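You operate a simulated robot arm through the tools that you are given. There is no shell and no other tool. Be economical: measure what you need, move in short steps, check, and stop when the job is done.

The job below is to be done with a simulated two-armed robot. You get a single attempt, and the scene is never put back.

## Task
Fetch the mixed bottle and stand it on the top of the steel table. Then carry the red tray with both arms and set it on the deck of the green cart. Then put the wash me tag on the top of the steel table away on the top of the steel rack. Then take the pot marked "25 ml" from the top of the steel table and put it on top of the yellow cartridge. Then open the red drawer, put the yellow disc from there floor on top of the white gasket, then shut the drawer. Then press the stroke button three two times. Then press the cool button two times. Then open the grey drawer, put the yellow cloth on the top of the pink stand away in the inside of the grey drawer and shut the drawer again. The order counts. Set down upright: mixed bottle, wash me tag, cup.

It is judged by the outcome, as a careful person would: the job done as asked, and still so three seconds after it is handed in. It fails if anything else is knocked over, pushed out of place, dropped, spilled or broken. Flat cloth is picked up by pressing the open fingertips on it (5 to 10 N) and closing them slowly along it; thin cloth reads only 2 to 8 mm in the jaws.

## Robot
Two 7-joint arms with two-finger parallel grippers on one trunk, on a base that drives. Base frame: it is fixed to the floor where the robot stands at the start and does not move with it; the origin is under the middle of the robot, x ahead of it, y to its left, z up. Readings come in mm, degrees, newtons and seconds.
The left shoulder is at the start at [50, 187, 1060], the right one opposite. With the tool pointing down near the work surface each hand reaches from about 100 to 600 mm from the robot's upright axis, wherever it stands, measured 20 degrees to its own side. Places, roughly: cool button [-800, -3000, 700]; cup fifty, cup twenty five [-3500, -1500, 750]; deck of the green cart [4100, 2200, 500]; grey drawer [-1600, -400, 700]; inside of the grey drawer [-1500, -400, 700]; red drawer [-3500, 900, 600]; red tray (30x15x4 cm) [1700, 100, 700]; stroke button three [-2600, -3600, 600]; top of the steel rack [-1600, -1000, 1200]; top of the steel table [-3600, -1200, 800]; wash me tag [-3500, -750, 750]; white gasket (8x11x3 cm) [-1700, -800, 900]; yellow cartridge [-3500, -1000, 750]; yellow cloth (7x8x4 cm) [-1500, 500, 700]; yellow disc (6x6x4 cm) [-3500, 800, 500]. Payload 3.43 kg a hand.
The tool frame of a hand sits at the grasp point between the pads (the TCP): z along the fingers, y along the line on which they close. The tips reach 30 mm beyond it. The gripper opens to 94 mm. The fingers are 28 mm wide and 10 mm thick; the gripper's body (50 by 96 mm) begins 55 mm behind the TCP.
Orientation is told as [roll, pitch, yaw] about the base's x, y, z axes, in that order, counted from this pose: with the fingers straight down and closing along the base's y, the tool's x points along the base's -x, its y along +y and its z along -z.

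## Interface
- The arms move only by the tool send_rows. It takes "left_targets", "right_targets" or both (then of equal length, played together; a hand with none holds still); each is a list of rows, each a list of 7 numbers: the opening, from 0 (shut) to 1 (fully open), then the shift along the base's x, y, z in units of 40 mm (1.0 is 40 mm), then the turn, a rotation vector about the base's x, y, z in units of 6 degrees (1.0 is 6 degrees). In form: [[fingers, tx, ty, tz, wx, wy, wz], ...]. A call has 1 to 12 rows; each row shifts and turns the commanded pose from where the row before left it. A call with a number of a shift or a turn outside -1 to 1 is refused whole. Rows are played at 5 a second. More than 50 mm and 8.6 degrees between two rows, or a gripper value outside its range, and nothing of the call is played. A pose out of reach is approached as far as the arm can. The call stops where the force on the tool passes 40 N (or 10 N more than at its start, if that is more) or the arm is blocked; 0.2 s more then pass. The fingers move at their own pace (about 153 mm/s each) and stop on an object; they squeeze with about 24 N. The grip force told is the motor's: it shows also when the fingers shut on nothing. Time passes only in rows, and 0.2 s behind the last, so rows that do not move let the fingers close. The reply holds the time, the measured pose of the TCP, the force on the tool along the base axes, the opening and the grip force, in the units named above and with some noise, with the torque about the TCP (base axes, N m) and any sound that the robot's microphone picked up.
- Cameras (640 x 400 px; columns grow to the right, rows downward): "scene" is now at [147.4, 14.4, 1225.5]; the picture's right is [0.15, -0.99, 0.00], its down [-0.52, -0.08, -0.85] and it looks along [0.84, 0.13, -0.53] (base axes); focal length 214 px, centre (320, 200). "left" rides on the left gripper at [76, -14, -103] in its tool frame; the picture's right is [0.18, 0.98, 0.00], its down [-0.75, 0.14, -0.64] and it looks along [-0.63, 0.12, 0.77] (tool axes); focal length 243 px, centre (320, 200). "right" rides on the right gripper at [76, 14, -103] in its tool frame; the picture's right is [-0.18, 0.98, 0.00], its down [-0.75, -0.14, -0.64] and it looks along [-0.63, -0.12, 0.77] (tool axes); focal length 243 px, centre (320, 200). There is no depth. A picture from a camera that has moved, and an enlarged one, comes with that camera's place and axes in the base frame and with its lens.
- snapshot(camera): a new picture of that camera. The clock stands still meanwhile.
- move_column(by): slides the trunk up (or, below 0, down) by that many mm; the arms and the scene camera ride with it, the base frame stays. It gives what a move gives, with no picture.
- drive_base(legs): drives the robot by 1 to 6 legs, each [ahead, left, turn to the left] in mm, mm and degrees, along the robot's own axes; the way and the turn of a leg run together, so that a leg with both is an arc; at most 1500 mm and 180 degrees a leg. The arms and the cameras ride along, it lands a little off, and it stops where it bumps. It gives what a move gives.
- aim_head(pan, tilt): turns the head with the scene camera to pan (to the left, within 80 degrees either way) and tilt (down, from -29 to 69), counted from straight ahead of the robot. It gives what a move gives.
- enlarge(camera, box): a new picture of the part [left, top, right, bottom] of that camera's present view, enlarged. The clock stands still meanwhile.
- job_done(): hands the job in; it is judged then, once.

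Go step by step. Nothing tells you exact positions but the pictures and the camera data: compare them with the known pose of the tool, close in by small moves and look again before you grip or let go. The budget is 493 turns and 248 pictures, counting those below and the enlarged ones. Unless the task says otherwise, let go and move clear before handing in.

The tools are called after ">>>" as name(argument=value, ...) on one line, values as JSON. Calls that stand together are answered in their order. send_rows: Moves the arms, as the interface text tells. Its arguments: {"type":"object","properties":{"left_targets":{"type":"array","items":{"type":"array","items":{"type":"number"}}},"right_targets":{"type":"array","items":{"type":"array","items":{"type":"number"}}}},"required":[]} The other tools are called the same way: move_column (by) slides the trunk up or down; drive_base (legs) drives the base; aim_head (pan, tilt) turns the head that bears the scene camera; snapshot (camera) takes a picture; enlarge (camera, box) takes an enlarged picture of a part of a camera's view; job_done () hands the job in.

At the start:

```text
time: 0.0
left_eef_pos: [396.1, 243.1, 1091.6]
left_tcp_rot: [0.0, 0.0, -0.1]
left_wrist_force: [0.4, 0.2, 0.3]
left_ft_torque: [0.02, 0.0, -0.01]
left_grip_width: 94.2
left_finger_force: 0.0
right_eef_pos: [372.0, -155.2, 1124.6]
right_tcp_rot: [-0.1, -0.1, -0.1]
right_wrist_force: [-0.6, 0.4, 0.4]
right_ft_torque: [-0.01, 0.0, -0.03]
right_grip_width: 93.8
right_finger_force: 0.1
trunk travel left (down, up): [-275.0, 157.0]
robot x, y, heading: [-2.8, -1.4, 0.1]
head pan, tilt: [8.8, 31.8]
```

scene: 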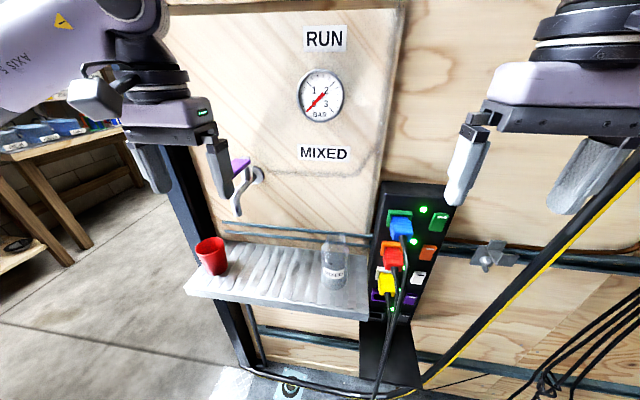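
right: 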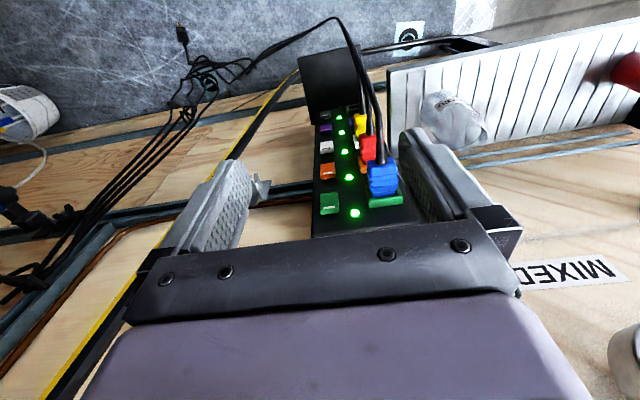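
left: 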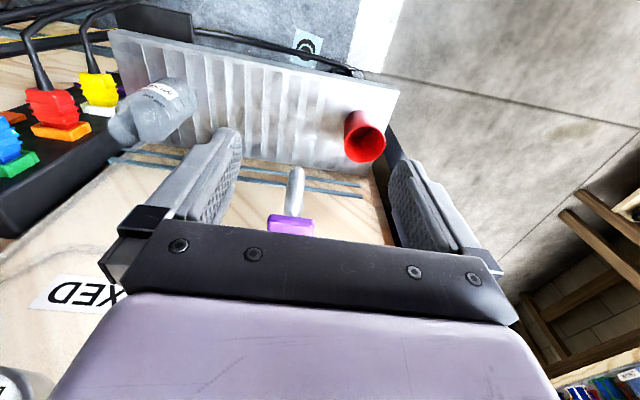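

I see a dispenser board with a shelf ahead, carrying a red cup and a bottle with a label. I look closer at the bottle first.

>>> enlarge(camera="scene", box=[170, 140, 450, 340])

>>> aim_head(pan=60, tilt=20)

```text
2.00 times, centred on (310, 240) of scene
camera zoom: at [147.4, 14.4, 1225.5], right [0.15, -0.99, 0.0], down [-0.52, -0.08, -0.85], along [0.84, 0.13, -0.53], focal length 429 px, centre (340, 120)
```

zoom: 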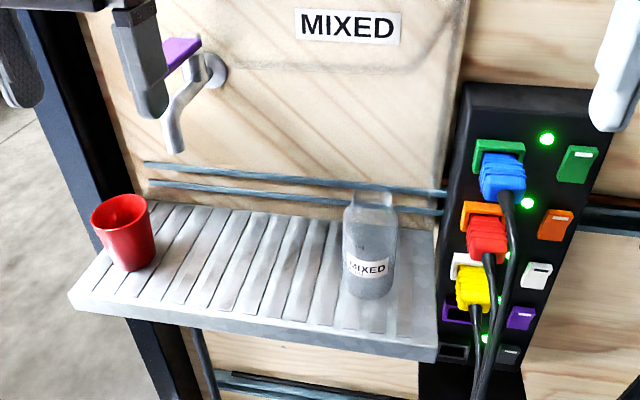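

```text
time: 1.2
left_eef_pos: [397.5, 242.3, 1091.7]
left_tcp_rot: [0.1, 0.0, 0.1]
left_wrist_force: [0.9, 0.1, 0.3]
left_ft_torque: [0.01, 0.0, -0.01]
left_grip_width: 94.2
left_finger_force: 0.0
right_eef_pos: [372.4, -155.7, 1124.6]
right_tcp_rot: [0.0, -0.1, -0.1]
right_wrist_force: [1.5, -0.2, -0.4]
right_ft_torque: [0.01, 0.0, 0.02]
right_grip_width: 93.9
right_finger_force: 0.1
trunk travel left (down, up): [-275.0, 157.0]
robot x, y, heading: [2.6, -4.2, -0.3]
head pan, tilt: [60.0, 20.0]
```

The bottle marked MIXED stands on the shelf at about [485, 32, 780]. Before driving, I survey the surroundings.

>>> snapshot(camera="scene")

>>> aim_head(pan=-70, tilt=15)

>>> snapshot(camera="scene")

>>> aim_head(pan=0, tilt=40)

>>> snapshot(camera="scene")

```text
243 pictures are left
camera scene: at [105.4, 81.3, 1244.4], right [0.87, -0.5, 0.0], down [-0.17, -0.3, -0.94], along [0.47, 0.81, -0.34], focal length 214 px, centre (320, 200)
```

scene: 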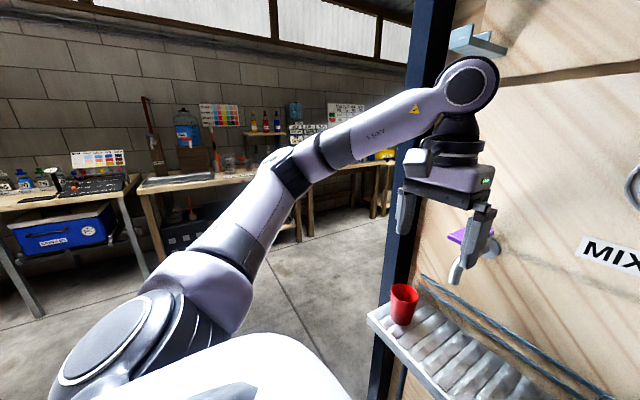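

```text
time: 3.3
left_eef_pos: [397.8, 244.1, 1091.3]
left_tcp_rot: [0.0, 0.0, 0.1]
left_wrist_force: [0.1, 0.0, 0.3]
left_ft_torque: [0.01, 0.0, 0.01]
left_grip_width: 94.0
left_finger_force: 0.1
right_eef_pos: [373.5, -155.2, 1124.4]
right_tcp_rot: [0.0, 0.0, -0.2]
right_wrist_force: [-0.2, 0.3, -0.1]
right_ft_torque: [0.02, -0.01, 0.03]
right_grip_width: 94.2
right_finger_force: 0.1
trunk travel left (down, up): [-275.0, 157.0]
robot x, y, heading: [0.3, -0.6, -0.1]
head pan, tilt: [-70.0, 15.0]
```

```text
242 pictures are left
camera scene: at [90.8, -87.1, 1252.5], right [-0.94, -0.34, 0.0], down [-0.09, 0.24, -0.97], along [0.33, -0.91, -0.26], focal length 214 px, centre (320, 200)
```

scene: 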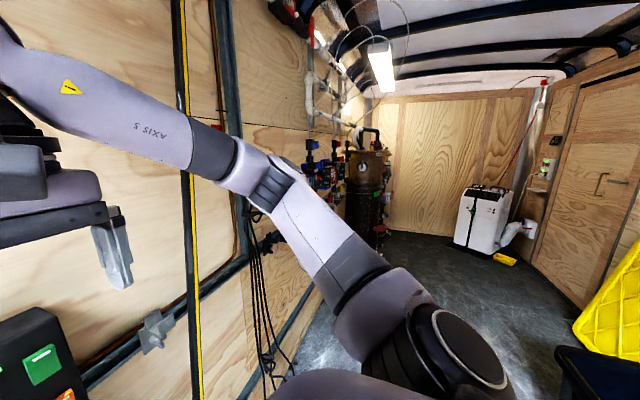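

```text
time: 4.7
left_eef_pos: [396.6, 244.4, 1091.0]
left_tcp_rot: [0.0, 0.0, 0.0]
left_wrist_force: [-0.3, -0.9, 0.3]
left_ft_torque: [-0.02, 0.01, -0.03]
left_grip_width: 93.8
left_finger_force: 0.1
right_eef_pos: [373.8, -155.9, 1125.1]
right_tcp_rot: [0.0, 0.0, -0.1]
right_wrist_force: [0.0, -0.1, 0.0]
right_ft_torque: [0.0, 0.0, 0.01]
right_grip_width: 93.7
right_finger_force: 0.0
trunk travel left (down, up): [-275.0, 157.0]
robot x, y, heading: [-0.9, 0.7, 0.0]
head pan, tilt: [0.0, 40.0]
```

```text
241 pictures are left
camera scene: at [143.8, 0.6, 1213.0], right [0.0, -1.0, 0.0], down [-0.64, 0.0, -0.77], along [0.77, 0.0, -0.64], focal length 214 px, centre (320, 200)
```

scene: 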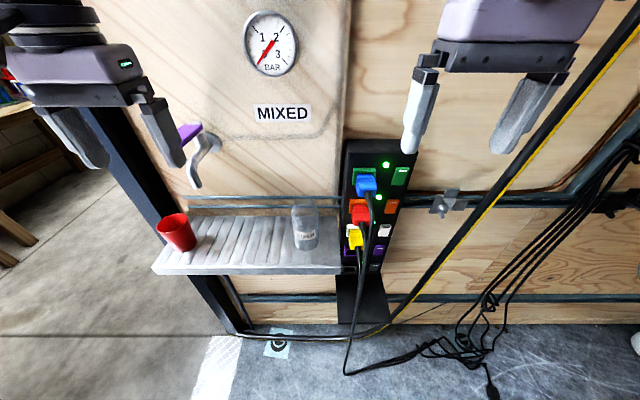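

The bottle is ~65 mm wide and ~130 mm tall. I bring the left hand above it to look from the wrist camera.

>>> send_rows(left_targets=[[1, 0.38, -0.86, 0, 0, 0, 0], [1, 0.38, -0.86, 0, 0, 0, 0], [1, 0.38, -0.86, 0, 0, 0, 0], [1, 0.38, -0.86, 0, 0, 0, 0], [1, 0.38, -0.86, 0, 0, 0, 0], [1, 0.38, -0.86, 0, 0, 0, 0], [1, 0, 0, -0.75, 0, 0, 0], [1, 0, 0, -0.75, 0, 0, 0]])

>>> snapshot(camera="left")

>>> snapshot(camera="scene")

```text
time: 6.0
left_eef_pos: [473.3, 61.5, 1092.5]
left_tcp_rot: [0.3, 0.3, -0.1]
left_wrist_force: [-9.5, -1.1, 2.4]
left_ft_torque: [0.1, -0.66, 0.15]
left_grip_width: 94.1
left_finger_force: 0.1
right_eef_pos: [372.5, -155.1, 1124.8]
right_tcp_rot: [0.0, 0.1, -0.2]
right_wrist_force: [0.1, 0.2, -0.4]
right_ft_torque: [-0.01, 0.02, 0.01]
right_grip_width: 94.0
right_finger_force: 0.1
trunk travel left (down, up): [-275.0, 157.0]
robot x, y, heading: [1.2, 2.1, 0.3]
head pan, tilt: [0.0, 40.0]
stopped in row 6 (left hand): the force on the tool passed its limit (the readings are from after the stop); the commanded pose is now the measured one
```

```text
240 pictures are left
camera left: at [398.8, 47.9, 1194.0], right [-0.18, 0.98, 0.01], down [0.76, 0.13, 0.64], along [0.63, 0.12, -0.77], focal length 243 px, centre (320, 200)
```

left: 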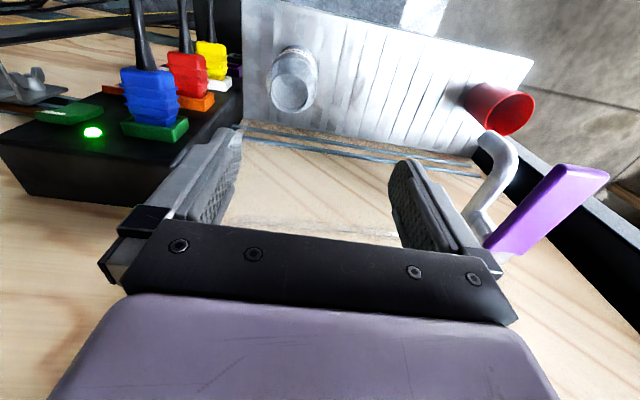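

```text
239 pictures are left
camera scene: at [142.8, 0.8, 1213.1], right [0.0, -1.0, 0.0], down [-0.64, 0.0, -0.77], along [0.77, 0.0, -0.64], focal length 214 px, centre (320, 200)
```

scene: 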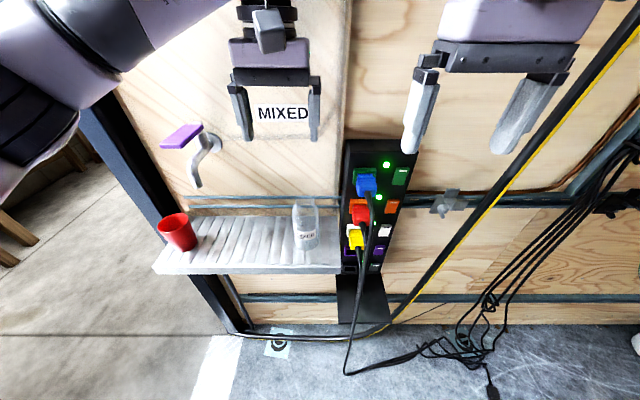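

Something (likely the gauge) met the wrist above. I back off, tilt the hand forward ~48° and come down to a pre-grasp in front of the bottle.

>>> send_rows(left_targets=[[1, -1, 0, 0, 0, 0, 0], [1, -1, -0.1, -0.4, 0, -1, 0], [1, 0, -0.1, -0.5, 0, -1, 0], [1, 0, -0.1, -0.5, 0, -1, 0], [1, 0, -0.1, -0.5, 0, -1, 0], [1, 0, -0.1, -0.6, 0, -1, 0], [1, 0, -0.1, -0.6, 0, -1, 0], [1, 0, -0.05, -0.6, 0, -1, 0], [1, 0, 0, -0.6, 0, -1, 0]])

>>> snapshot(camera="left")

>>> snapshot(camera="scene")

```text
time: 8.0
left_eef_pos: [394.7, 37.3, 918.5]
left_tcp_rot: [0.2, -47.7, 0.0]
left_wrist_force: [-0.4, 0.8, 0.0]
left_ft_torque: [0.01, 0.02, 0.0]
left_grip_width: 94.1
left_finger_force: 0.1
right_eef_pos: [373.3, -155.7, 1125.4]
right_tcp_rot: [0.2, 0.1, -0.1]
right_wrist_force: [0.0, 0.2, 0.0]
right_ft_torque: [-0.02, -0.06, -0.01]
right_grip_width: 94.1
right_finger_force: 0.1
trunk travel left (down, up): [-275.0, 157.0]
robot x, y, heading: [-1.0, 2.3, 0.2]
head pan, tilt: [0.0, 40.0]
```

```text
238 pictures are left
camera left: at [269.3, 21.9, 930.1], right [-0.13, 0.98, -0.13], down [0.03, 0.14, 0.99], along [0.99, 0.12, -0.05], focal length 243 px, centre (320, 200)
```

left: 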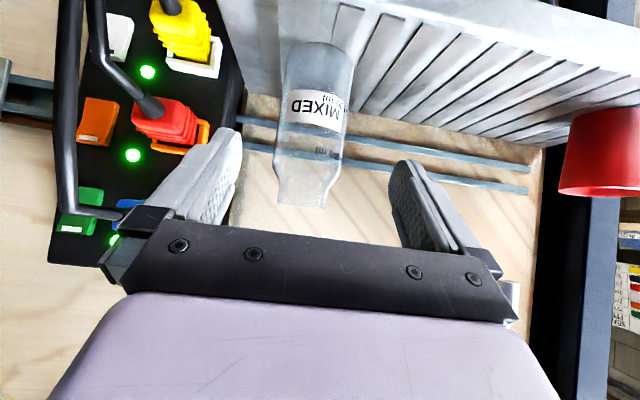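

```text
237 pictures are left
camera scene: at [143.8, 0.8, 1213.0], right [0.0, -1.0, 0.0], down [-0.64, 0.0, -0.77], along [0.77, 0.0, -0.64], focal length 214 px, centre (320, 200)
```

scene: 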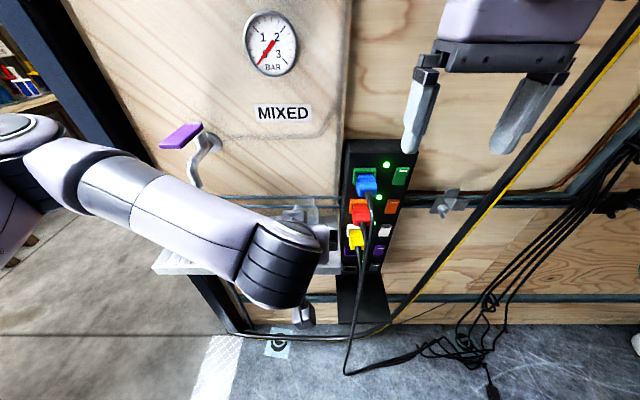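

Bottle at about [485, 31], z 780–926, body ~56 mm wide. I approach along the finger direction, half way first.

>>> send_rows(left_targets=[[0.84, 0.4, -0.05, -0.35, 0, 0, 0], [0.84, 0.4, -0.05, -0.35, 0, 0, 0], [0.84, 0.4, 0, -0.35, 0, 0, 0]])

>>> snapshot(camera="left")

```text
time: 8.8
left_eef_pos: [442.5, 30.9, 878.3]
left_tcp_rot: [0.4, -47.6, 0.0]
left_wrist_force: [0.4, 0.4, 0.2]
left_ft_torque: [0.03, 0.01, 0.01]
left_grip_width: 79.0
left_finger_force: 0.0
right_eef_pos: [373.4, -154.4, 1125.1]
right_tcp_rot: [0.0, 0.1, 0.0]
right_wrist_force: [0.4, 0.3, -0.3]
right_ft_torque: [0.04, 0.02, -0.04]
right_grip_width: 94.1
right_finger_force: 0.0
trunk travel left (down, up): [-275.0, 157.0]
robot x, y, heading: [1.2, 1.7, -0.0]
head pan, tilt: [0.0, 40.0]
```

```text
236 pictures are left
camera left: at [317.5, 17.2, 888.4], right [-0.13, 0.98, -0.13], down [0.03, 0.14, 0.99], along [0.99, 0.12, -0.05], focal length 243 px, centre (320, 200)
```

left: 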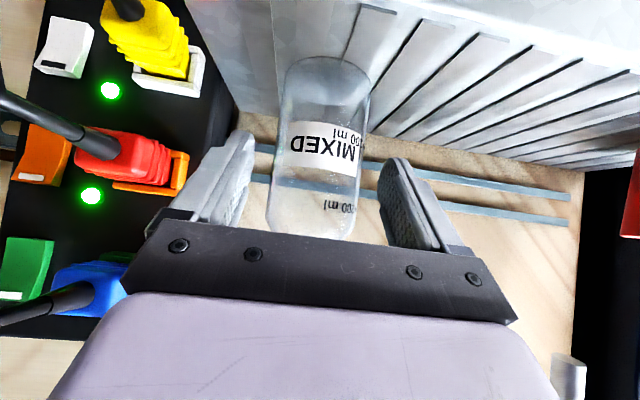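

Centred well; I go the rest of the way, and close.

>>> send_rows(left_targets=[[0.84, 0.35, 0, -0.32, 0, 0, 0], [0.84, 0.35, 0, -0.32, 0, 0, 0], [0.84, 0.25, 0, -0.26, 0, 0, 0], [0.84, 0, 0, 0, 0, 0, 0], [0.4, 0, 0, 0, 0, 0, 0], [0.4, 0, 0, 0, 0, 0, 0], [0.4, 0, 0, 0, 0, 0, 0]])

>>> snapshot(camera="left")

```text
time: 10.4
left_eef_pos: [480.6, 32.2, 841.4]
left_tcp_rot: [0.3, -47.6, 0.0]
left_wrist_force: [-0.6, -0.3, -0.8]
left_ft_torque: [-0.01, -0.03, 0.02]
left_grip_width: 62.6
left_finger_force: 23.9
right_eef_pos: [372.7, -154.6, 1124.6]
right_tcp_rot: [0.1, 0.0, -0.2]
right_wrist_force: [0.6, 0.6, -0.2]
right_ft_torque: [0.0, 0.01, -0.01]
right_grip_width: 93.7
right_finger_force: 0.1
trunk travel left (down, up): [-275.0, 157.0]
robot x, y, heading: [-1.7, -1.1, -0.1]
head pan, tilt: [0.0, 40.0]
```

```text
235 pictures are left
camera left: at [355.4, 17.5, 851.8], right [-0.13, 0.98, -0.13], down [0.03, 0.14, 0.99], along [0.99, 0.12, -0.05], focal length 243 px, centre (320, 200)
```

left: 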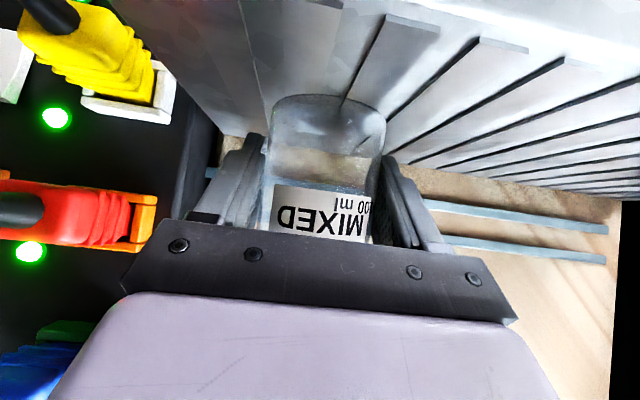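

Gripped at 62.6 mm; the base is ~60 mm below the TCP. I lift and draw back.

>>> send_rows(left_targets=[[0.4, 0, 0, 0.5, 0, 0, 0], [0.4, 0, 0, 0.5, 0, 0, 0], [0.4, 0, 0, 0.6, 0, 0, 0], [0.4, -0.7, 0, 0.4, 0, 0, 0], [0.4, -0.9, 0.1, 0.4, 0, 0, 0], [0.4, -0.9, 0.3, 0.4, 0, 0, 0], [0.4, -0.9, 0.5, 0.2, 0, 0, 0]])

>>> snapshot(camera="left")

```text
time: 12.0
left_eef_pos: [344.6, 68.8, 962.5]
left_tcp_rot: [0.4, -47.6, 0.1]
left_wrist_force: [0.3, -0.4, 0.2]
left_ft_torque: [-0.01, 0.03, -0.03]
left_grip_width: 62.8
left_finger_force: 23.8
right_eef_pos: [372.0, -154.0, 1124.4]
right_tcp_rot: [0.0, 0.1, 0.0]
right_wrist_force: [-0.2, -0.4, -0.2]
right_ft_torque: [0.0, 0.03, -0.02]
right_grip_width: 94.0
right_finger_force: 0.0
trunk travel left (down, up): [-275.0, 157.0]
robot x, y, heading: [-0.4, -1.6, -0.0]
head pan, tilt: [0.0, 40.0]
```

```text
234 pictures are left
camera left: at [218.7, 53.6, 973.3], right [-0.13, 0.98, -0.13], down [0.03, 0.14, 0.99], along [0.99, 0.12, -0.05], focal length 243 px, centre (320, 200)
```

left: 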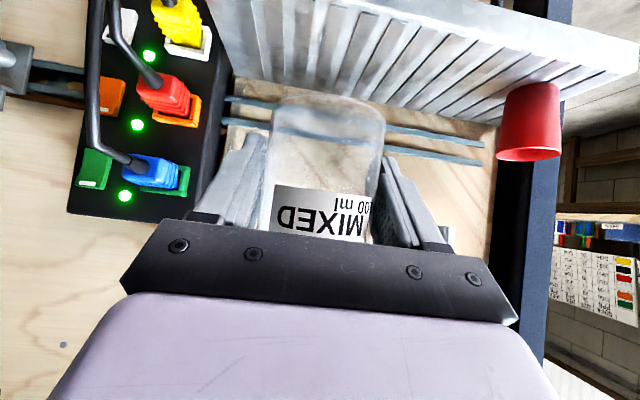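

Bottle secured. I turn in place and look around towards the rest of the room.

>>> drive_base(legs=[[0, 0, 90]])

>>> aim_head(pan=60, tilt=15)

>>> snapshot(camera="scene")

>>> aim_head(pan=0, tilt=15)

>>> snapshot(camera="scene")

```text
time: 14.9
left_eef_pos: [113.3, 313.6, 967.1]
left_tcp_rot: [0.3, -48.6, 58.2]
left_wrist_force: [-0.1, -0.6, -0.1]
left_ft_torque: [0.01, 0.0, 0.02]
left_grip_width: 40.7
left_finger_force: 24.1
right_eef_pos: [333.1, 212.5, 1136.7]
right_tcp_rot: [1.5, -1.1, 54.9]
right_wrist_force: [0.0, -0.3, -0.3]
right_ft_torque: [0.0, -0.03, 0.02]
right_grip_width: 93.8
right_finger_force: 0.0
trunk travel left (down, up): [-275.0, 157.0]
robot x, y, heading: [-6.6, -5.0, 58.3]
head pan, tilt: [0.0, 40.0]
stopped in leg 1: the robot was blocked; the commanded pose is now the measured one
```

```text
time: 16.2
left_eef_pos: [111.7, 313.0, 969.0]
left_tcp_rot: [0.3, -48.8, 58.4]
left_wrist_force: [-0.5, -0.9, -0.8]
left_ft_torque: [-0.01, 0.03, 0.01]
left_grip_width: 40.4
left_finger_force: 23.8
right_eef_pos: [333.5, 211.8, 1135.8]
right_tcp_rot: [1.5, -1.2, 55.0]
right_wrist_force: [0.1, -0.8, -0.3]
right_ft_torque: [0.05, -0.03, 0.01]
right_grip_width: 93.7
right_finger_force: 0.0
trunk travel left (down, up): [-275.0, 157.0]
robot x, y, heading: [-4.4, -7.3, 58.5]
head pan, tilt: [60.0, 15.0]
```

```text
233 pictures are left
camera scene: at [-27.5, 111.6, 1254.2], right [0.88, 0.48, 0.02], down [0.13, -0.21, -0.97], along [-0.46, 0.85, -0.25], focal length 214 px, centre (320, 200)
```

scene: 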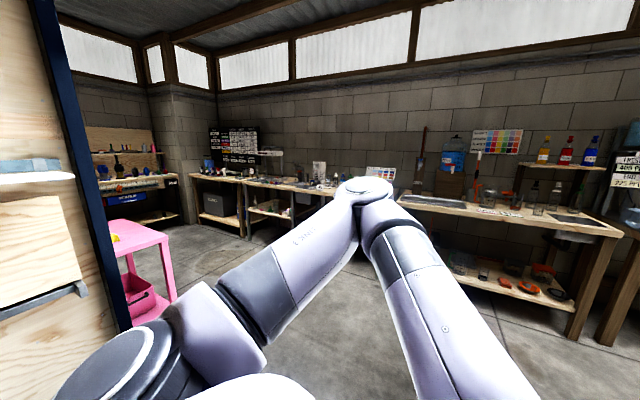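

```text
time: 17.5
left_eef_pos: [112.5, 313.1, 969.7]
left_tcp_rot: [0.2, -48.6, 58.4]
left_wrist_force: [0.4, -0.6, -1.5]
left_ft_torque: [0.01, 0.01, -0.01]
left_grip_width: 40.6
left_finger_force: 23.7
right_eef_pos: [332.0, 211.6, 1135.9]
right_tcp_rot: [1.5, -1.2, 55.1]
right_wrist_force: [-0.2, -0.7, -0.3]
right_ft_torque: [0.0, -0.02, 0.0]
right_grip_width: 94.3
right_finger_force: 0.0
trunk travel left (down, up): [-275.0, 157.0]
robot x, y, heading: [-5.4, -2.2, 58.7]
head pan, tilt: [0.0, 15.0]
```

```text
232 pictures are left
camera scene: at [65.6, 109.4, 1255.3], right [0.85, -0.52, 0.0], down [-0.12, -0.2, -0.97], along [0.51, 0.83, -0.24], focal length 214 px, centre (320, 200)
```

scene: 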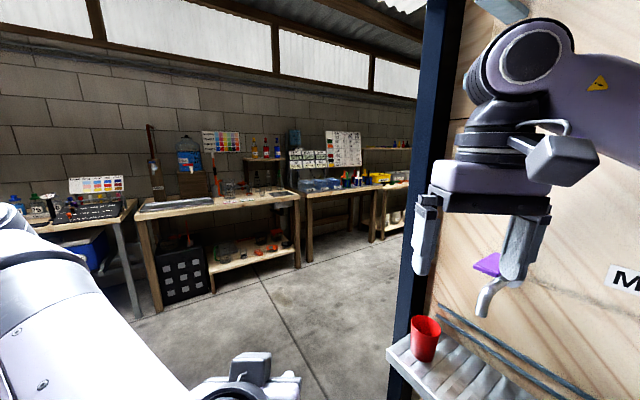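

The turn was blocked and the grip width changed to 40 mm; I check the bottle at once.

>>> snapshot(camera="left")

>>> snapshot(camera="right")

>>> aim_head(pan=10, tilt=60)

>>> snapshot(camera="scene")

```text
231 pictures are left
camera left: at [59.5, 197.3, 977.3], right [-0.9, 0.41, -0.14], down [-0.11, 0.08, 0.99], along [0.42, 0.91, -0.03], focal length 243 px, centre (320, 200)
```

left: 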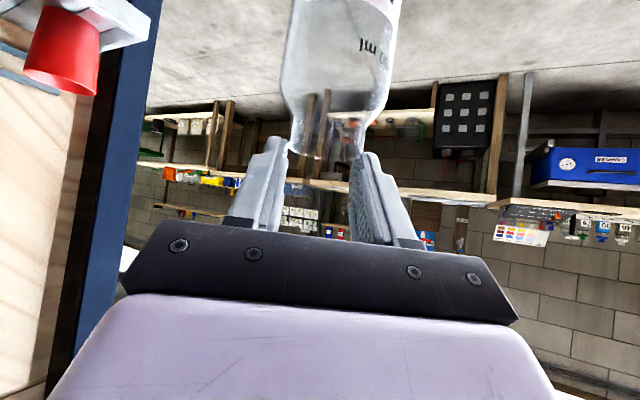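

```text
230 pictures are left
camera right: at [278.2, 155.6, 1238.1], right [-0.7, 0.71, 0.03], down [0.55, 0.52, 0.65], along [0.45, 0.47, -0.76], focal length 243 px, centre (320, 200)
```

right: 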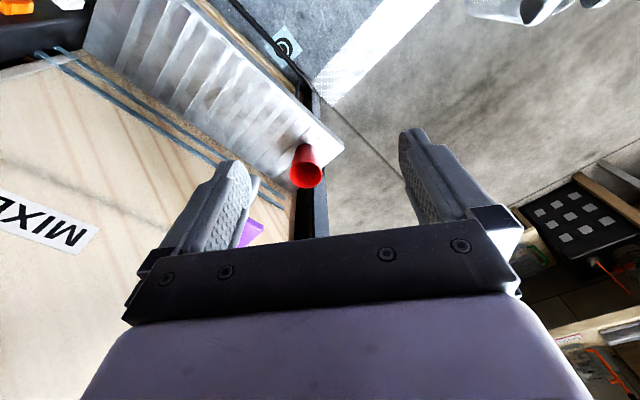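

```text
time: 18.7
left_eef_pos: [112.1, 313.2, 968.7]
left_tcp_rot: [0.2, -48.7, 58.5]
left_wrist_force: [0.1, -0.2, -1.2]
left_ft_torque: [0.01, 0.0, -0.03]
left_grip_width: 40.5
left_finger_force: 24.6
right_eef_pos: [332.7, 213.3, 1136.9]
right_tcp_rot: [1.4, -1.2, 55.1]
right_wrist_force: [-0.2, -0.4, 0.7]
right_ft_torque: [-0.01, 0.0, 0.0]
right_grip_width: 94.3
right_finger_force: 0.0
trunk travel left (down, up): [-275.0, 157.0]
robot x, y, heading: [-4.8, -5.5, 58.4]
head pan, tilt: [10.0, 60.0]
```

```text
229 pictures are left
camera scene: at [42.0, 93.0, 1188.6], right [0.93, -0.37, 0.01], down [-0.31, -0.8, -0.52], along [0.19, 0.48, -0.86], focal length 214 px, centre (320, 200)
```

scene: 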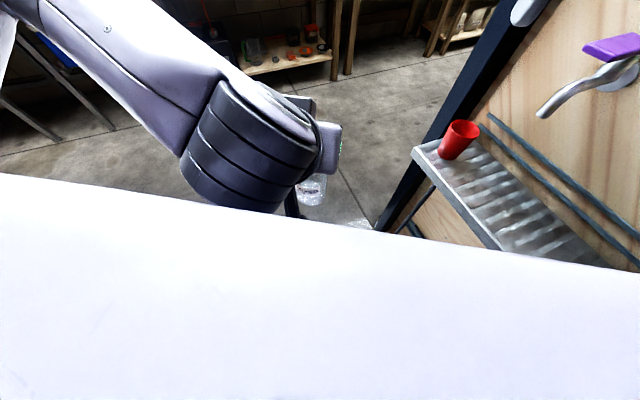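

The jolt let the bottle slip so the fingers now hold it by the neck (40 mm), still upright. I move away from the wall sideways before turning further.

>>> drive_base(legs=[[-130, 210, 0]])

>>> snapshot(camera="left")

```text
time: 20.2
left_eef_pos: [-68.5, 321.9, 961.5]
left_tcp_rot: [0.3, -47.6, 58.5]
left_wrist_force: [0.0, -0.4, 0.8]
left_ft_torque: [0.02, 0.03, 0.02]
left_grip_width: 40.4
left_finger_force: 24.0
right_eef_pos: [151.6, 225.8, 1128.2]
right_tcp_rot: [1.4, 0.0, 55.6]
right_wrist_force: [0.7, -0.2, -0.4]
right_ft_torque: [-0.01, -0.01, -0.01]
right_grip_width: 93.9
right_finger_force: 0.0
trunk travel left (down, up): [-275.0, 157.0]
robot x, y, heading: [-190.9, -8.3, 58.6]
head pan, tilt: [10.0, 60.0]
stopped in leg 1: the robot was blocked; the commanded pose is now the measured one
```

```text
228 pictures are left
camera left: at [-121.6, 206.5, 973.2], right [-0.9, 0.4, -0.13], down [-0.1, 0.1, 0.99], along [0.41, 0.91, -0.05], focal length 243 px, centre (320, 200)
```

left: 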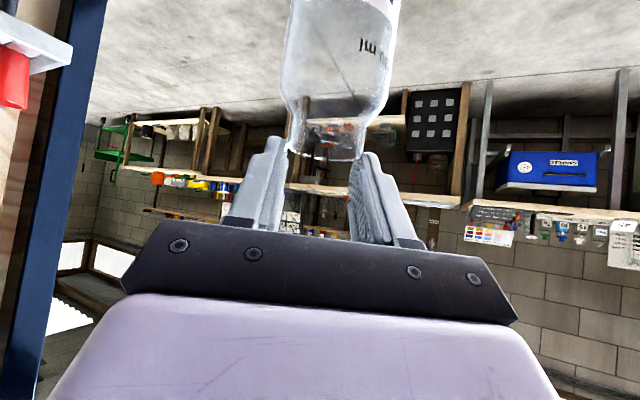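

Blocked again; I look to both sides and down to see what is near.

>>> aim_head(pan=80, tilt=40)

>>> snapshot(camera="scene")

>>> aim_head(pan=-80, tilt=40)

>>> snapshot(camera="scene")

```text
time: 21.6
left_eef_pos: [-69.2, 322.0, 962.2]
left_tcp_rot: [0.4, -47.6, 58.5]
left_wrist_force: [0.8, -1.3, 0.5]
left_ft_torque: [0.0, 0.01, 0.01]
left_grip_width: 40.4
left_finger_force: 23.4
right_eef_pos: [151.4, 225.5, 1126.7]
right_tcp_rot: [1.4, 0.1, 55.6]
right_wrist_force: [1.1, -0.5, 0.5]
right_ft_torque: [-0.02, -0.02, 0.01]
right_grip_width: 94.2
right_finger_force: 0.1
trunk travel left (down, up): [-275.0, 157.0]
robot x, y, heading: [-191.4, -5.0, 58.6]
head pan, tilt: [80.0, 40.0]
```

```text
227 pictures are left
camera scene: at [-224.6, 99.6, 1212.9], right [0.66, 0.75, 0.0], down [0.48, -0.43, -0.77], along [-0.57, 0.51, -0.64], focal length 214 px, centre (320, 200)
```

scene: 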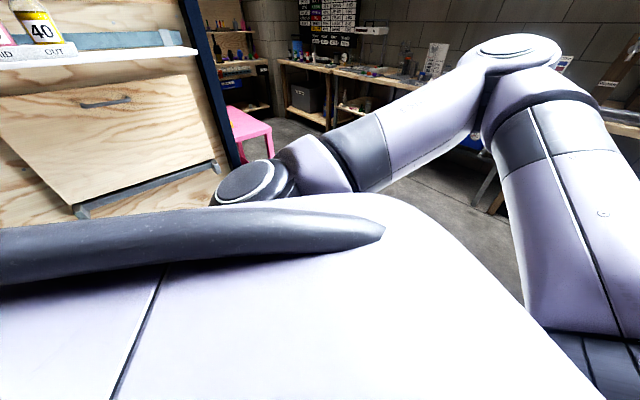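

```text
time: 24.1
left_eef_pos: [-69.9, 322.1, 962.0]
left_tcp_rot: [0.3, -47.6, 58.4]
left_wrist_force: [0.6, -0.6, -0.3]
left_ft_torque: [-0.01, 0.03, 0.04]
left_grip_width: 40.5
left_finger_force: 24.1
right_eef_pos: [152.0, 226.0, 1128.7]
right_tcp_rot: [1.2, 0.0, 55.5]
right_wrist_force: [-0.1, -0.4, 1.0]
right_ft_torque: [0.0, -0.02, 0.0]
right_grip_width: 94.0
right_finger_force: 0.1
trunk travel left (down, up): [-275.0, 157.0]
robot x, y, heading: [-190.2, -5.8, 58.2]
head pan, tilt: [-80.0, 40.0]
```

```text
226 pictures are left
camera scene: at [-81.7, 12.5, 1213.0], right [-0.36, -0.93, 0.0], down [-0.6, 0.23, -0.77], along [0.71, -0.28, -0.64], focal length 214 px, centre (320, 200)
```

scene: 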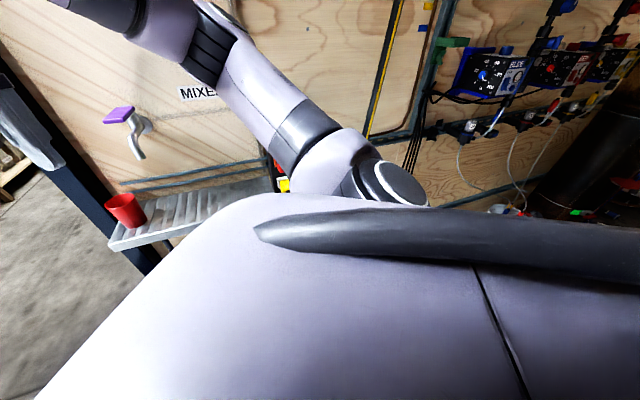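

I'm in a narrow trailer bay with walls on both sides; the way out is towards +y onto the concrete. I edge out in that direction.

>>> drive_base(legs=[[31, -51, 0], [213, 130, 0]])

>>> snapshot(camera="scene")

>>> snapshot(camera="left")

```text
time: 26.5
left_eef_pos: [-8.0, 570.7, 962.5]
left_tcp_rot: [0.3, -47.6, 58.3]
left_wrist_force: [0.0, 0.3, -0.4]
left_ft_torque: [-0.01, 0.01, 0.02]
left_grip_width: 40.5
left_finger_force: 23.7
right_eef_pos: [211.9, 473.6, 1128.4]
right_tcp_rot: [1.4, 0.1, 55.6]
right_wrist_force: [0.4, 0.4, -0.2]
right_ft_torque: [0.02, -0.02, -0.01]
right_grip_width: 93.9
right_finger_force: 0.1
trunk travel left (down, up): [-275.0, 157.0]
robot x, y, heading: [-133.3, 242.4, 58.7]
head pan, tilt: [-80.0, 40.0]
```

```text
225 pictures are left
camera scene: at [-22.2, 261.0, 1212.9], right [-0.37, -0.93, 0.0], down [-0.6, 0.24, -0.77], along [0.71, -0.28, -0.64], focal length 214 px, centre (320, 200)
```

scene: 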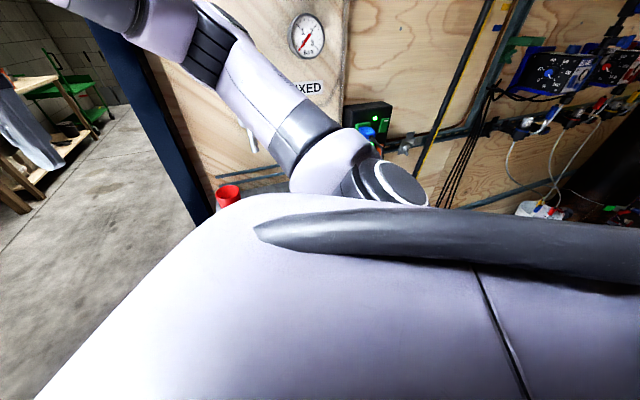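

```text
224 pictures are left
camera left: at [-61.7, 455.0, 973.1], right [-0.9, 0.41, -0.13], down [-0.1, 0.1, 0.99], along [0.42, 0.91, -0.05], focal length 243 px, centre (320, 200)
```

left: 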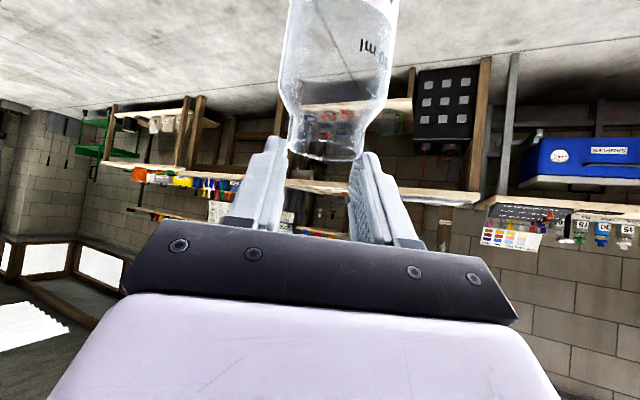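

Clear so far. I drive 550 mm further in +y and look left.

>>> drive_base(legs=[[468, 286, 0]])

>>> aim_head(pan=75, tilt=15)

>>> snapshot(camera="scene")

```text
time: 29.6
left_eef_pos: [-8.8, 1116.5, 962.0]
left_tcp_rot: [0.4, -47.5, 58.2]
left_wrist_force: [-0.1, 0.5, -1.2]
left_ft_torque: [-0.02, 0.01, 0.0]
left_grip_width: 40.4
left_finger_force: 24.2
right_eef_pos: [211.0, 1019.9, 1127.9]
right_tcp_rot: [1.3, 0.1, 55.6]
right_wrist_force: [-0.2, -0.2, -0.1]
right_ft_torque: [-0.01, -0.02, -0.03]
right_grip_width: 94.0
right_finger_force: 0.0
trunk travel left (down, up): [-275.0, 157.0]
robot x, y, heading: [-133.6, 788.1, 58.4]
head pan, tilt: [-80.0, 40.0]
```

```text
time: 32.0
left_eef_pos: [-9.5, 1115.3, 963.1]
left_tcp_rot: [0.3, -47.7, 58.3]
left_wrist_force: [0.3, 0.8, -0.1]
left_ft_torque: [-0.01, -0.03, 0.02]
left_grip_width: 40.5
left_finger_force: 24.2
right_eef_pos: [211.3, 1020.4, 1128.2]
right_tcp_rot: [1.3, 0.0, 55.5]
right_wrist_force: [0.5, -0.8, -0.1]
right_ft_torque: [0.0, 0.02, -0.02]
right_grip_width: 93.8
right_finger_force: 0.1
trunk travel left (down, up): [-275.0, 157.0]
robot x, y, heading: [-132.4, 788.9, 58.6]
head pan, tilt: [75.0, 15.0]
```

```text
223 pictures are left
camera scene: at [-165.6, 905.7, 1252.5], right [0.73, 0.69, 0.0], down [0.18, -0.19, -0.97], along [-0.66, 0.7, -0.26], focal length 214 px, centre (320, 200)
```

scene: 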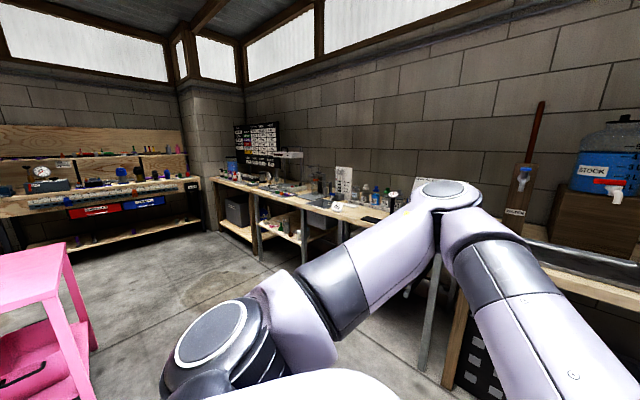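

Out in the open. I turn left to face -x and view the far side.

>>> drive_base(legs=[[90, 55, 30], [0, 0, 91]])

>>> aim_head(pan=0, tilt=15)

>>> snapshot(camera="scene")

>>> aim_head(pan=60, tilt=15)

>>> snapshot(camera="scene")

>>> snapshot(camera="left")

```text
time: 37.8
left_eef_pos: [-504.1, 826.7, 961.8]
left_tcp_rot: [0.3, -47.7, 179.0]
left_wrist_force: [0.6, 0.4, -0.6]
left_ft_torque: [-0.03, 0.02, -0.03]
left_grip_width: 40.7
left_finger_force: 24.4
right_eef_pos: [-533.5, 1063.9, 1128.3]
right_tcp_rot: [1.3, 0.0, 176.2]
right_wrist_force: [1.0, 0.4, -0.7]
right_ft_torque: [-0.02, -0.01, 0.01]
right_grip_width: 93.9
right_finger_force: 0.1
trunk travel left (down, up): [-275.0, 157.0]
robot x, y, heading: [-157.8, 884.0, 179.5]
head pan, tilt: [75.0, 15.0]
```

```text
time: 39.2
left_eef_pos: [-504.0, 825.5, 961.9]
left_tcp_rot: [0.2, -47.6, 179.1]
left_wrist_force: [-0.5, 0.1, -0.9]
left_ft_torque: [0.0, -0.01, 0.01]
left_grip_width: 40.7
left_finger_force: 24.0
right_eef_pos: [-533.2, 1063.7, 1128.4]
right_tcp_rot: [1.3, 0.0, 176.2]
right_wrist_force: [-1.1, -0.5, 0.2]
right_ft_torque: [0.02, -0.01, 0.02]
right_grip_width: 93.9
right_finger_force: 0.0
trunk travel left (down, up): [-275.0, 157.0]
robot x, y, heading: [-158.0, 887.5, 179.5]
head pan, tilt: [0.0, 15.0]
```

```text
222 pictures are left
camera scene: at [-309.9, 890.5, 1252.5], right [0.01, 1.0, 0.0], down [0.26, 0.0, -0.97], along [-0.97, 0.01, -0.26], focal length 214 px, centre (320, 200)
```

scene: 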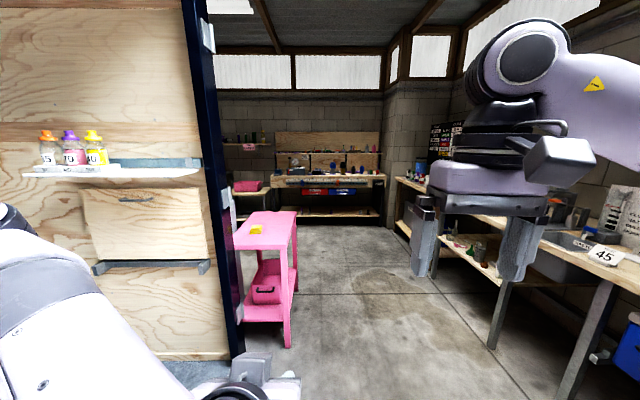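

```text
time: 40.5
left_eef_pos: [-504.8, 825.4, 962.4]
left_tcp_rot: [0.3, -47.6, 179.2]
left_wrist_force: [0.0, -0.8, -0.6]
left_ft_torque: [0.0, -0.03, -0.01]
left_grip_width: 40.8
left_finger_force: 23.7
right_eef_pos: [-533.4, 1065.7, 1127.3]
right_tcp_rot: [1.3, 0.0, 176.2]
right_wrist_force: [-0.3, 0.3, -0.8]
right_ft_torque: [-0.02, 0.0, 0.0]
right_grip_width: 93.8
right_finger_force: 0.1
trunk travel left (down, up): [-275.0, 157.0]
robot x, y, heading: [-158.8, 889.8, 179.1]
head pan, tilt: [60.0, 15.0]
```

```text
221 pictures are left
camera scene: at [-264.3, 809.1, 1252.5], right [-0.86, 0.51, 0.0], down [0.13, 0.22, -0.97], along [-0.49, -0.83, -0.26], focal length 214 px, centre (320, 200)
```

scene: 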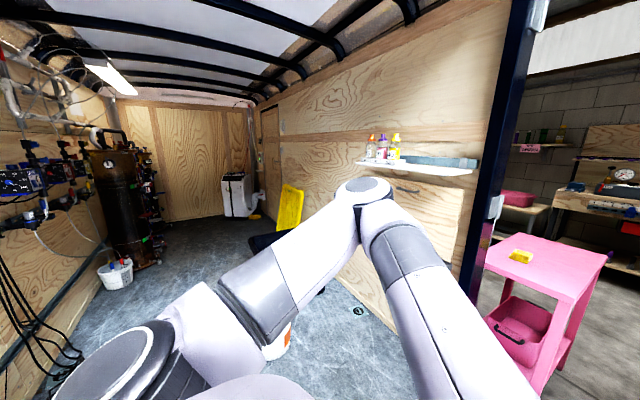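

```text
220 pictures are left
camera left: at [-375.8, 838.9, 973.3], right [0.11, -0.98, -0.13], down [-0.04, -0.14, 0.99], along [-0.99, -0.11, -0.05], focal length 243 px, centre (320, 200)
```

left: 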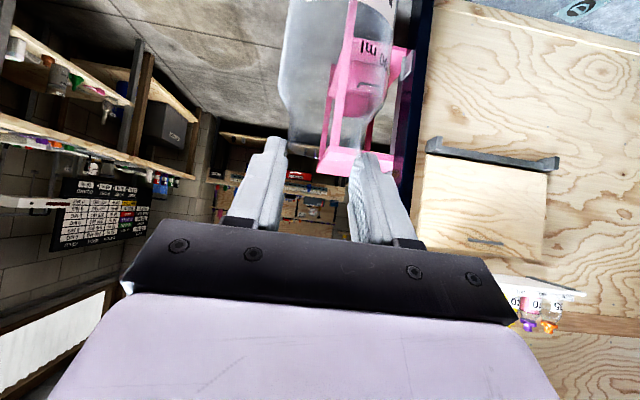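

The pink stand with the yellow cloth lies ahead-left; an aisle passes to its right. I drive along y≈1250 to x≈-1900 and look.

>>> drive_base(legs=[[200, -360, 0], [1400, 0, 0]])

>>> snapshot(camera="scene")

>>> aim_head(pan=10, tilt=15)

>>> snapshot(camera="scene")

```text
time: 49.7
left_eef_pos: [-2113.2, 1221.1, 961.8]
left_tcp_rot: [0.4, -47.5, 178.6]
left_wrist_force: [-0.1, 0.2, -0.4]
left_ft_torque: [0.02, -0.02, 0.0]
left_grip_width: 40.8
left_finger_force: 24.3
right_eef_pos: [-2141.0, 1460.2, 1128.6]
right_tcp_rot: [1.3, -0.1, 175.6]
right_wrist_force: [0.1, -0.6, -0.3]
right_ft_torque: [-0.01, 0.0, -0.02]
right_grip_width: 94.0
right_finger_force: 0.1
trunk travel left (down, up): [-275.0, 157.0]
robot x, y, heading: [-1767.1, 1281.9, 178.4]
head pan, tilt: [60.0, 15.0]
```

```text
219 pictures are left
camera scene: at [-1873.4, 1202.4, 1252.5], right [-0.85, 0.52, 0.0], down [0.14, 0.22, -0.97], along [-0.5, -0.82, -0.26], focal length 214 px, centre (320, 200)
```

scene: 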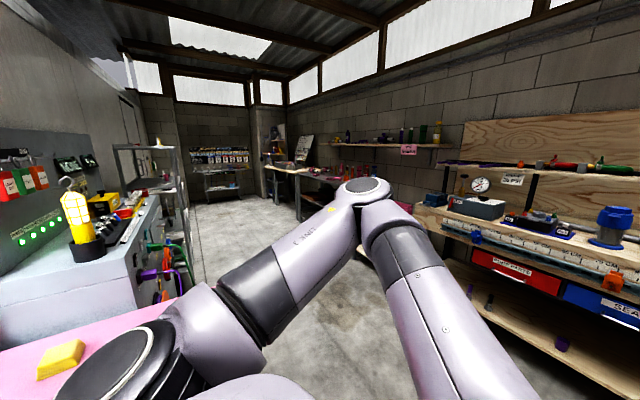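

```text
time: 50.9
left_eef_pos: [-2113.5, 1221.6, 963.1]
left_tcp_rot: [0.3, -47.7, 178.4]
left_wrist_force: [0.4, -0.1, -0.2]
left_ft_torque: [-0.01, 0.0, 0.03]
left_grip_width: 40.3
left_finger_force: 24.0
right_eef_pos: [-2141.0, 1461.5, 1127.5]
right_tcp_rot: [1.3, 0.0, 175.6]
right_wrist_force: [0.3, -0.2, 0.3]
right_ft_torque: [0.01, 0.01, -0.01]
right_grip_width: 93.9
right_finger_force: 0.1
trunk travel left (down, up): [-275.0, 157.0]
robot x, y, heading: [-1764.7, 1279.0, 178.3]
head pan, tilt: [10.0, 15.0]
```

```text
218 pictures are left
camera scene: at [-1917.0, 1268.1, 1252.5], right [-0.15, 0.99, 0.0], down [0.26, 0.04, -0.97], along [-0.95, -0.15, -0.26], focal length 214 px, centre (320, 200)
```

scene: 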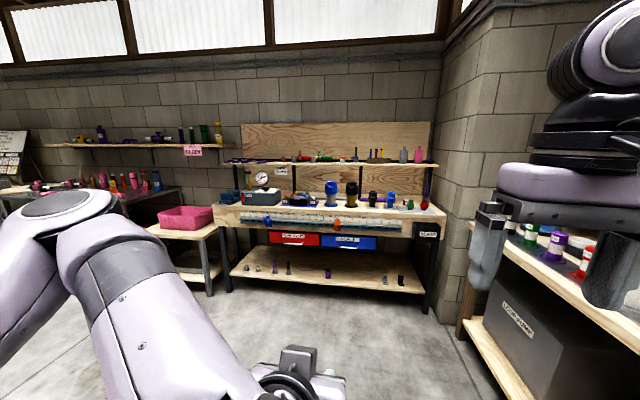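

I see the bench with red/blue drawers ahead, the grey cabinet left and the far aisle. I drive to x≈-2500 and then sideways down the aisle.

>>> drive_base(legs=[[730, 0, 0], [0, 1200, 0]])

>>> aim_head(pan=35, tilt=18)

>>> snapshot(camera="scene")

>>> snapshot(camera="left")

```text
time: 60.5
left_eef_pos: [-2867.3, 36.9, 962.7]
left_tcp_rot: [0.3, -47.6, 178.6]
left_wrist_force: [-0.6, -1.1, 0.1]
left_ft_torque: [-0.02, -0.05, 0.04]
left_grip_width: 40.4
left_finger_force: 23.8
right_eef_pos: [-2894.0, 276.4, 1128.5]
right_tcp_rot: [1.4, 0.0, 175.8]
right_wrist_force: [0.7, -0.1, 0.7]
right_ft_torque: [0.0, 0.0, 0.0]
right_grip_width: 94.0
right_finger_force: 0.1
trunk travel left (down, up): [-275.0, 157.0]
robot x, y, heading: [-2522.2, 97.7, 178.4]
head pan, tilt: [10.0, 15.0]
```

```text
time: 61.4
left_eef_pos: [-2865.6, 37.4, 962.3]
left_tcp_rot: [0.2, -47.6, 178.7]
left_wrist_force: [0.2, -0.2, -0.8]
left_ft_torque: [-0.01, 0.01, -0.02]
left_grip_width: 40.5
left_finger_force: 24.0
right_eef_pos: [-2892.8, 276.3, 1129.2]
right_tcp_rot: [1.3, 0.0, 175.8]
right_wrist_force: [0.5, 0.3, 0.6]
right_ft_torque: [-0.04, 0.0, -0.02]
right_grip_width: 94.3
right_finger_force: 0.1
trunk travel left (down, up): [-275.0, 157.0]
robot x, y, heading: [-2519.1, 96.0, 178.9]
head pan, tilt: [35.0, 18.0]
```

```text
217 pictures are left
camera scene: at [-2655.6, 47.0, 1247.6], right [-0.56, 0.83, 0.0], down [0.26, 0.17, -0.95], along [-0.79, -0.53, -0.31], focal length 214 px, centre (320, 200)
```

scene: 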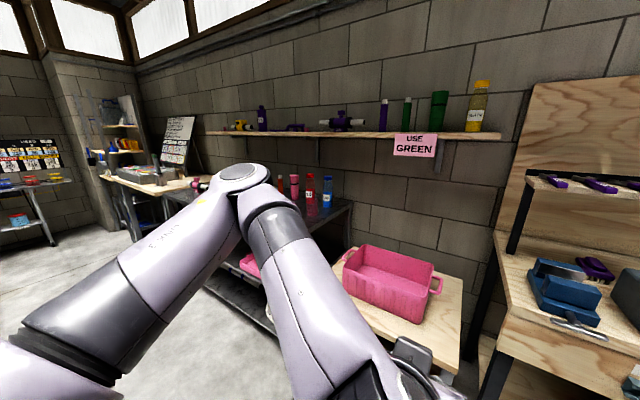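

```text
216 pictures are left
camera left: at [-2737.6, 49.7, 973.2], right [0.1, -0.99, -0.13], down [-0.04, -0.14, 0.99], along [-0.99, -0.1, -0.05], focal length 243 px, centre (320, 200)
```

left: 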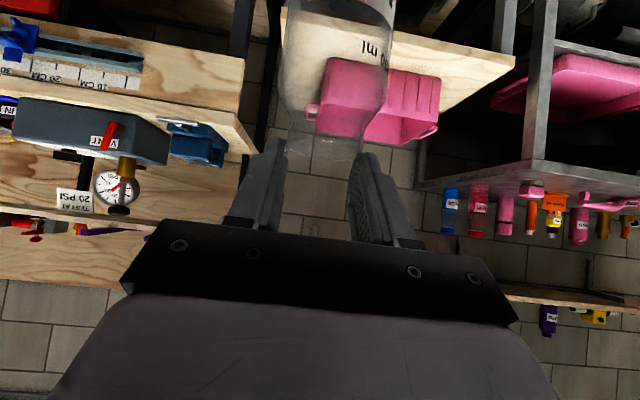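

The dark steel table with bottles lies ahead-left past the pink bin. I continue sideways.

>>> drive_base(legs=[[0, 1150, 1.3]])

>>> aim_head(pan=0, tilt=30)

>>> snapshot(camera="scene")

>>> snapshot(camera="right")

```text
time: 67.3
left_eef_pos: [-2878.2, -1122.8, 961.6]
left_tcp_rot: [0.3, -47.7, 179.9]
left_wrist_force: [-0.2, -0.4, -1.0]
left_ft_torque: [-0.02, -0.01, 0.03]
left_grip_width: 40.6
left_finger_force: 24.2
right_eef_pos: [-2909.1, -885.1, 1127.4]
right_tcp_rot: [1.4, 0.0, 177.0]
right_wrist_force: [-0.4, 0.1, -0.5]
right_ft_torque: [0.0, 0.02, -0.03]
right_grip_width: 94.0
right_finger_force: 0.1
trunk travel left (down, up): [-275.0, 157.0]
robot x, y, heading: [-2533.3, -1055.5, -180.1]
head pan, tilt: [35.0, 18.0]
```

```text
time: 68.3
left_eef_pos: [-2876.8, -1124.4, 962.1]
left_tcp_rot: [0.3, -47.6, 179.8]
left_wrist_force: [0.1, 0.4, -0.2]
left_ft_torque: [0.01, -0.01, -0.01]
left_grip_width: 40.7
left_finger_force: 24.2
right_eef_pos: [-2909.2, -884.9, 1127.8]
right_tcp_rot: [1.3, 0.0, 176.9]
right_wrist_force: [-0.2, 0.3, 0.4]
right_ft_torque: [0.03, -0.02, -0.01]
right_grip_width: 93.8
right_finger_force: 0.1
trunk travel left (down, up): [-275.0, 157.0]
robot x, y, heading: [-2534.9, -1059.6, -179.7]
head pan, tilt: [0.0, 30.0]
```

```text
215 pictures are left
camera scene: at [-2680.6, -1056.0, 1228.3], right [0.0, 1.0, 0.0], down [0.5, 0.0, -0.87], along [-0.87, 0.0, -0.5], focal length 214 px, centre (320, 200)
```

scene: 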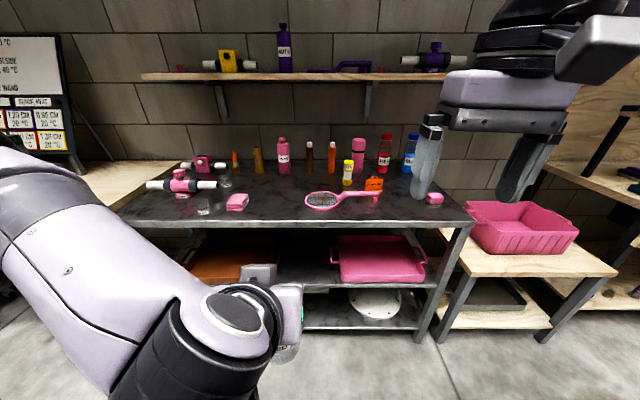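

```text
214 pictures are left
camera right: at [-2834.8, -900.4, 1231.4], right [-0.24, -0.97, 0.02], down [-0.74, 0.2, 0.64], along [-0.62, 0.13, -0.77], focal length 243 px, centre (320, 200)
```

right: 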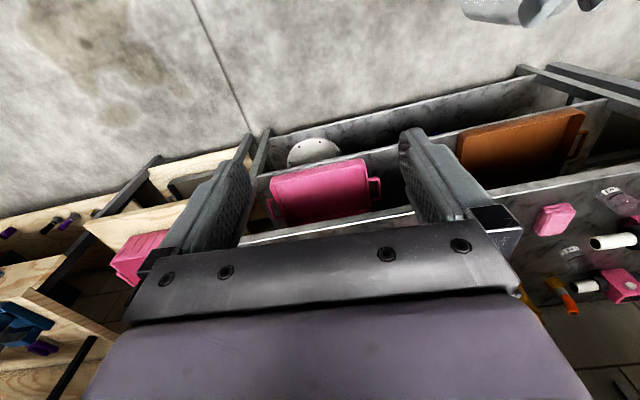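

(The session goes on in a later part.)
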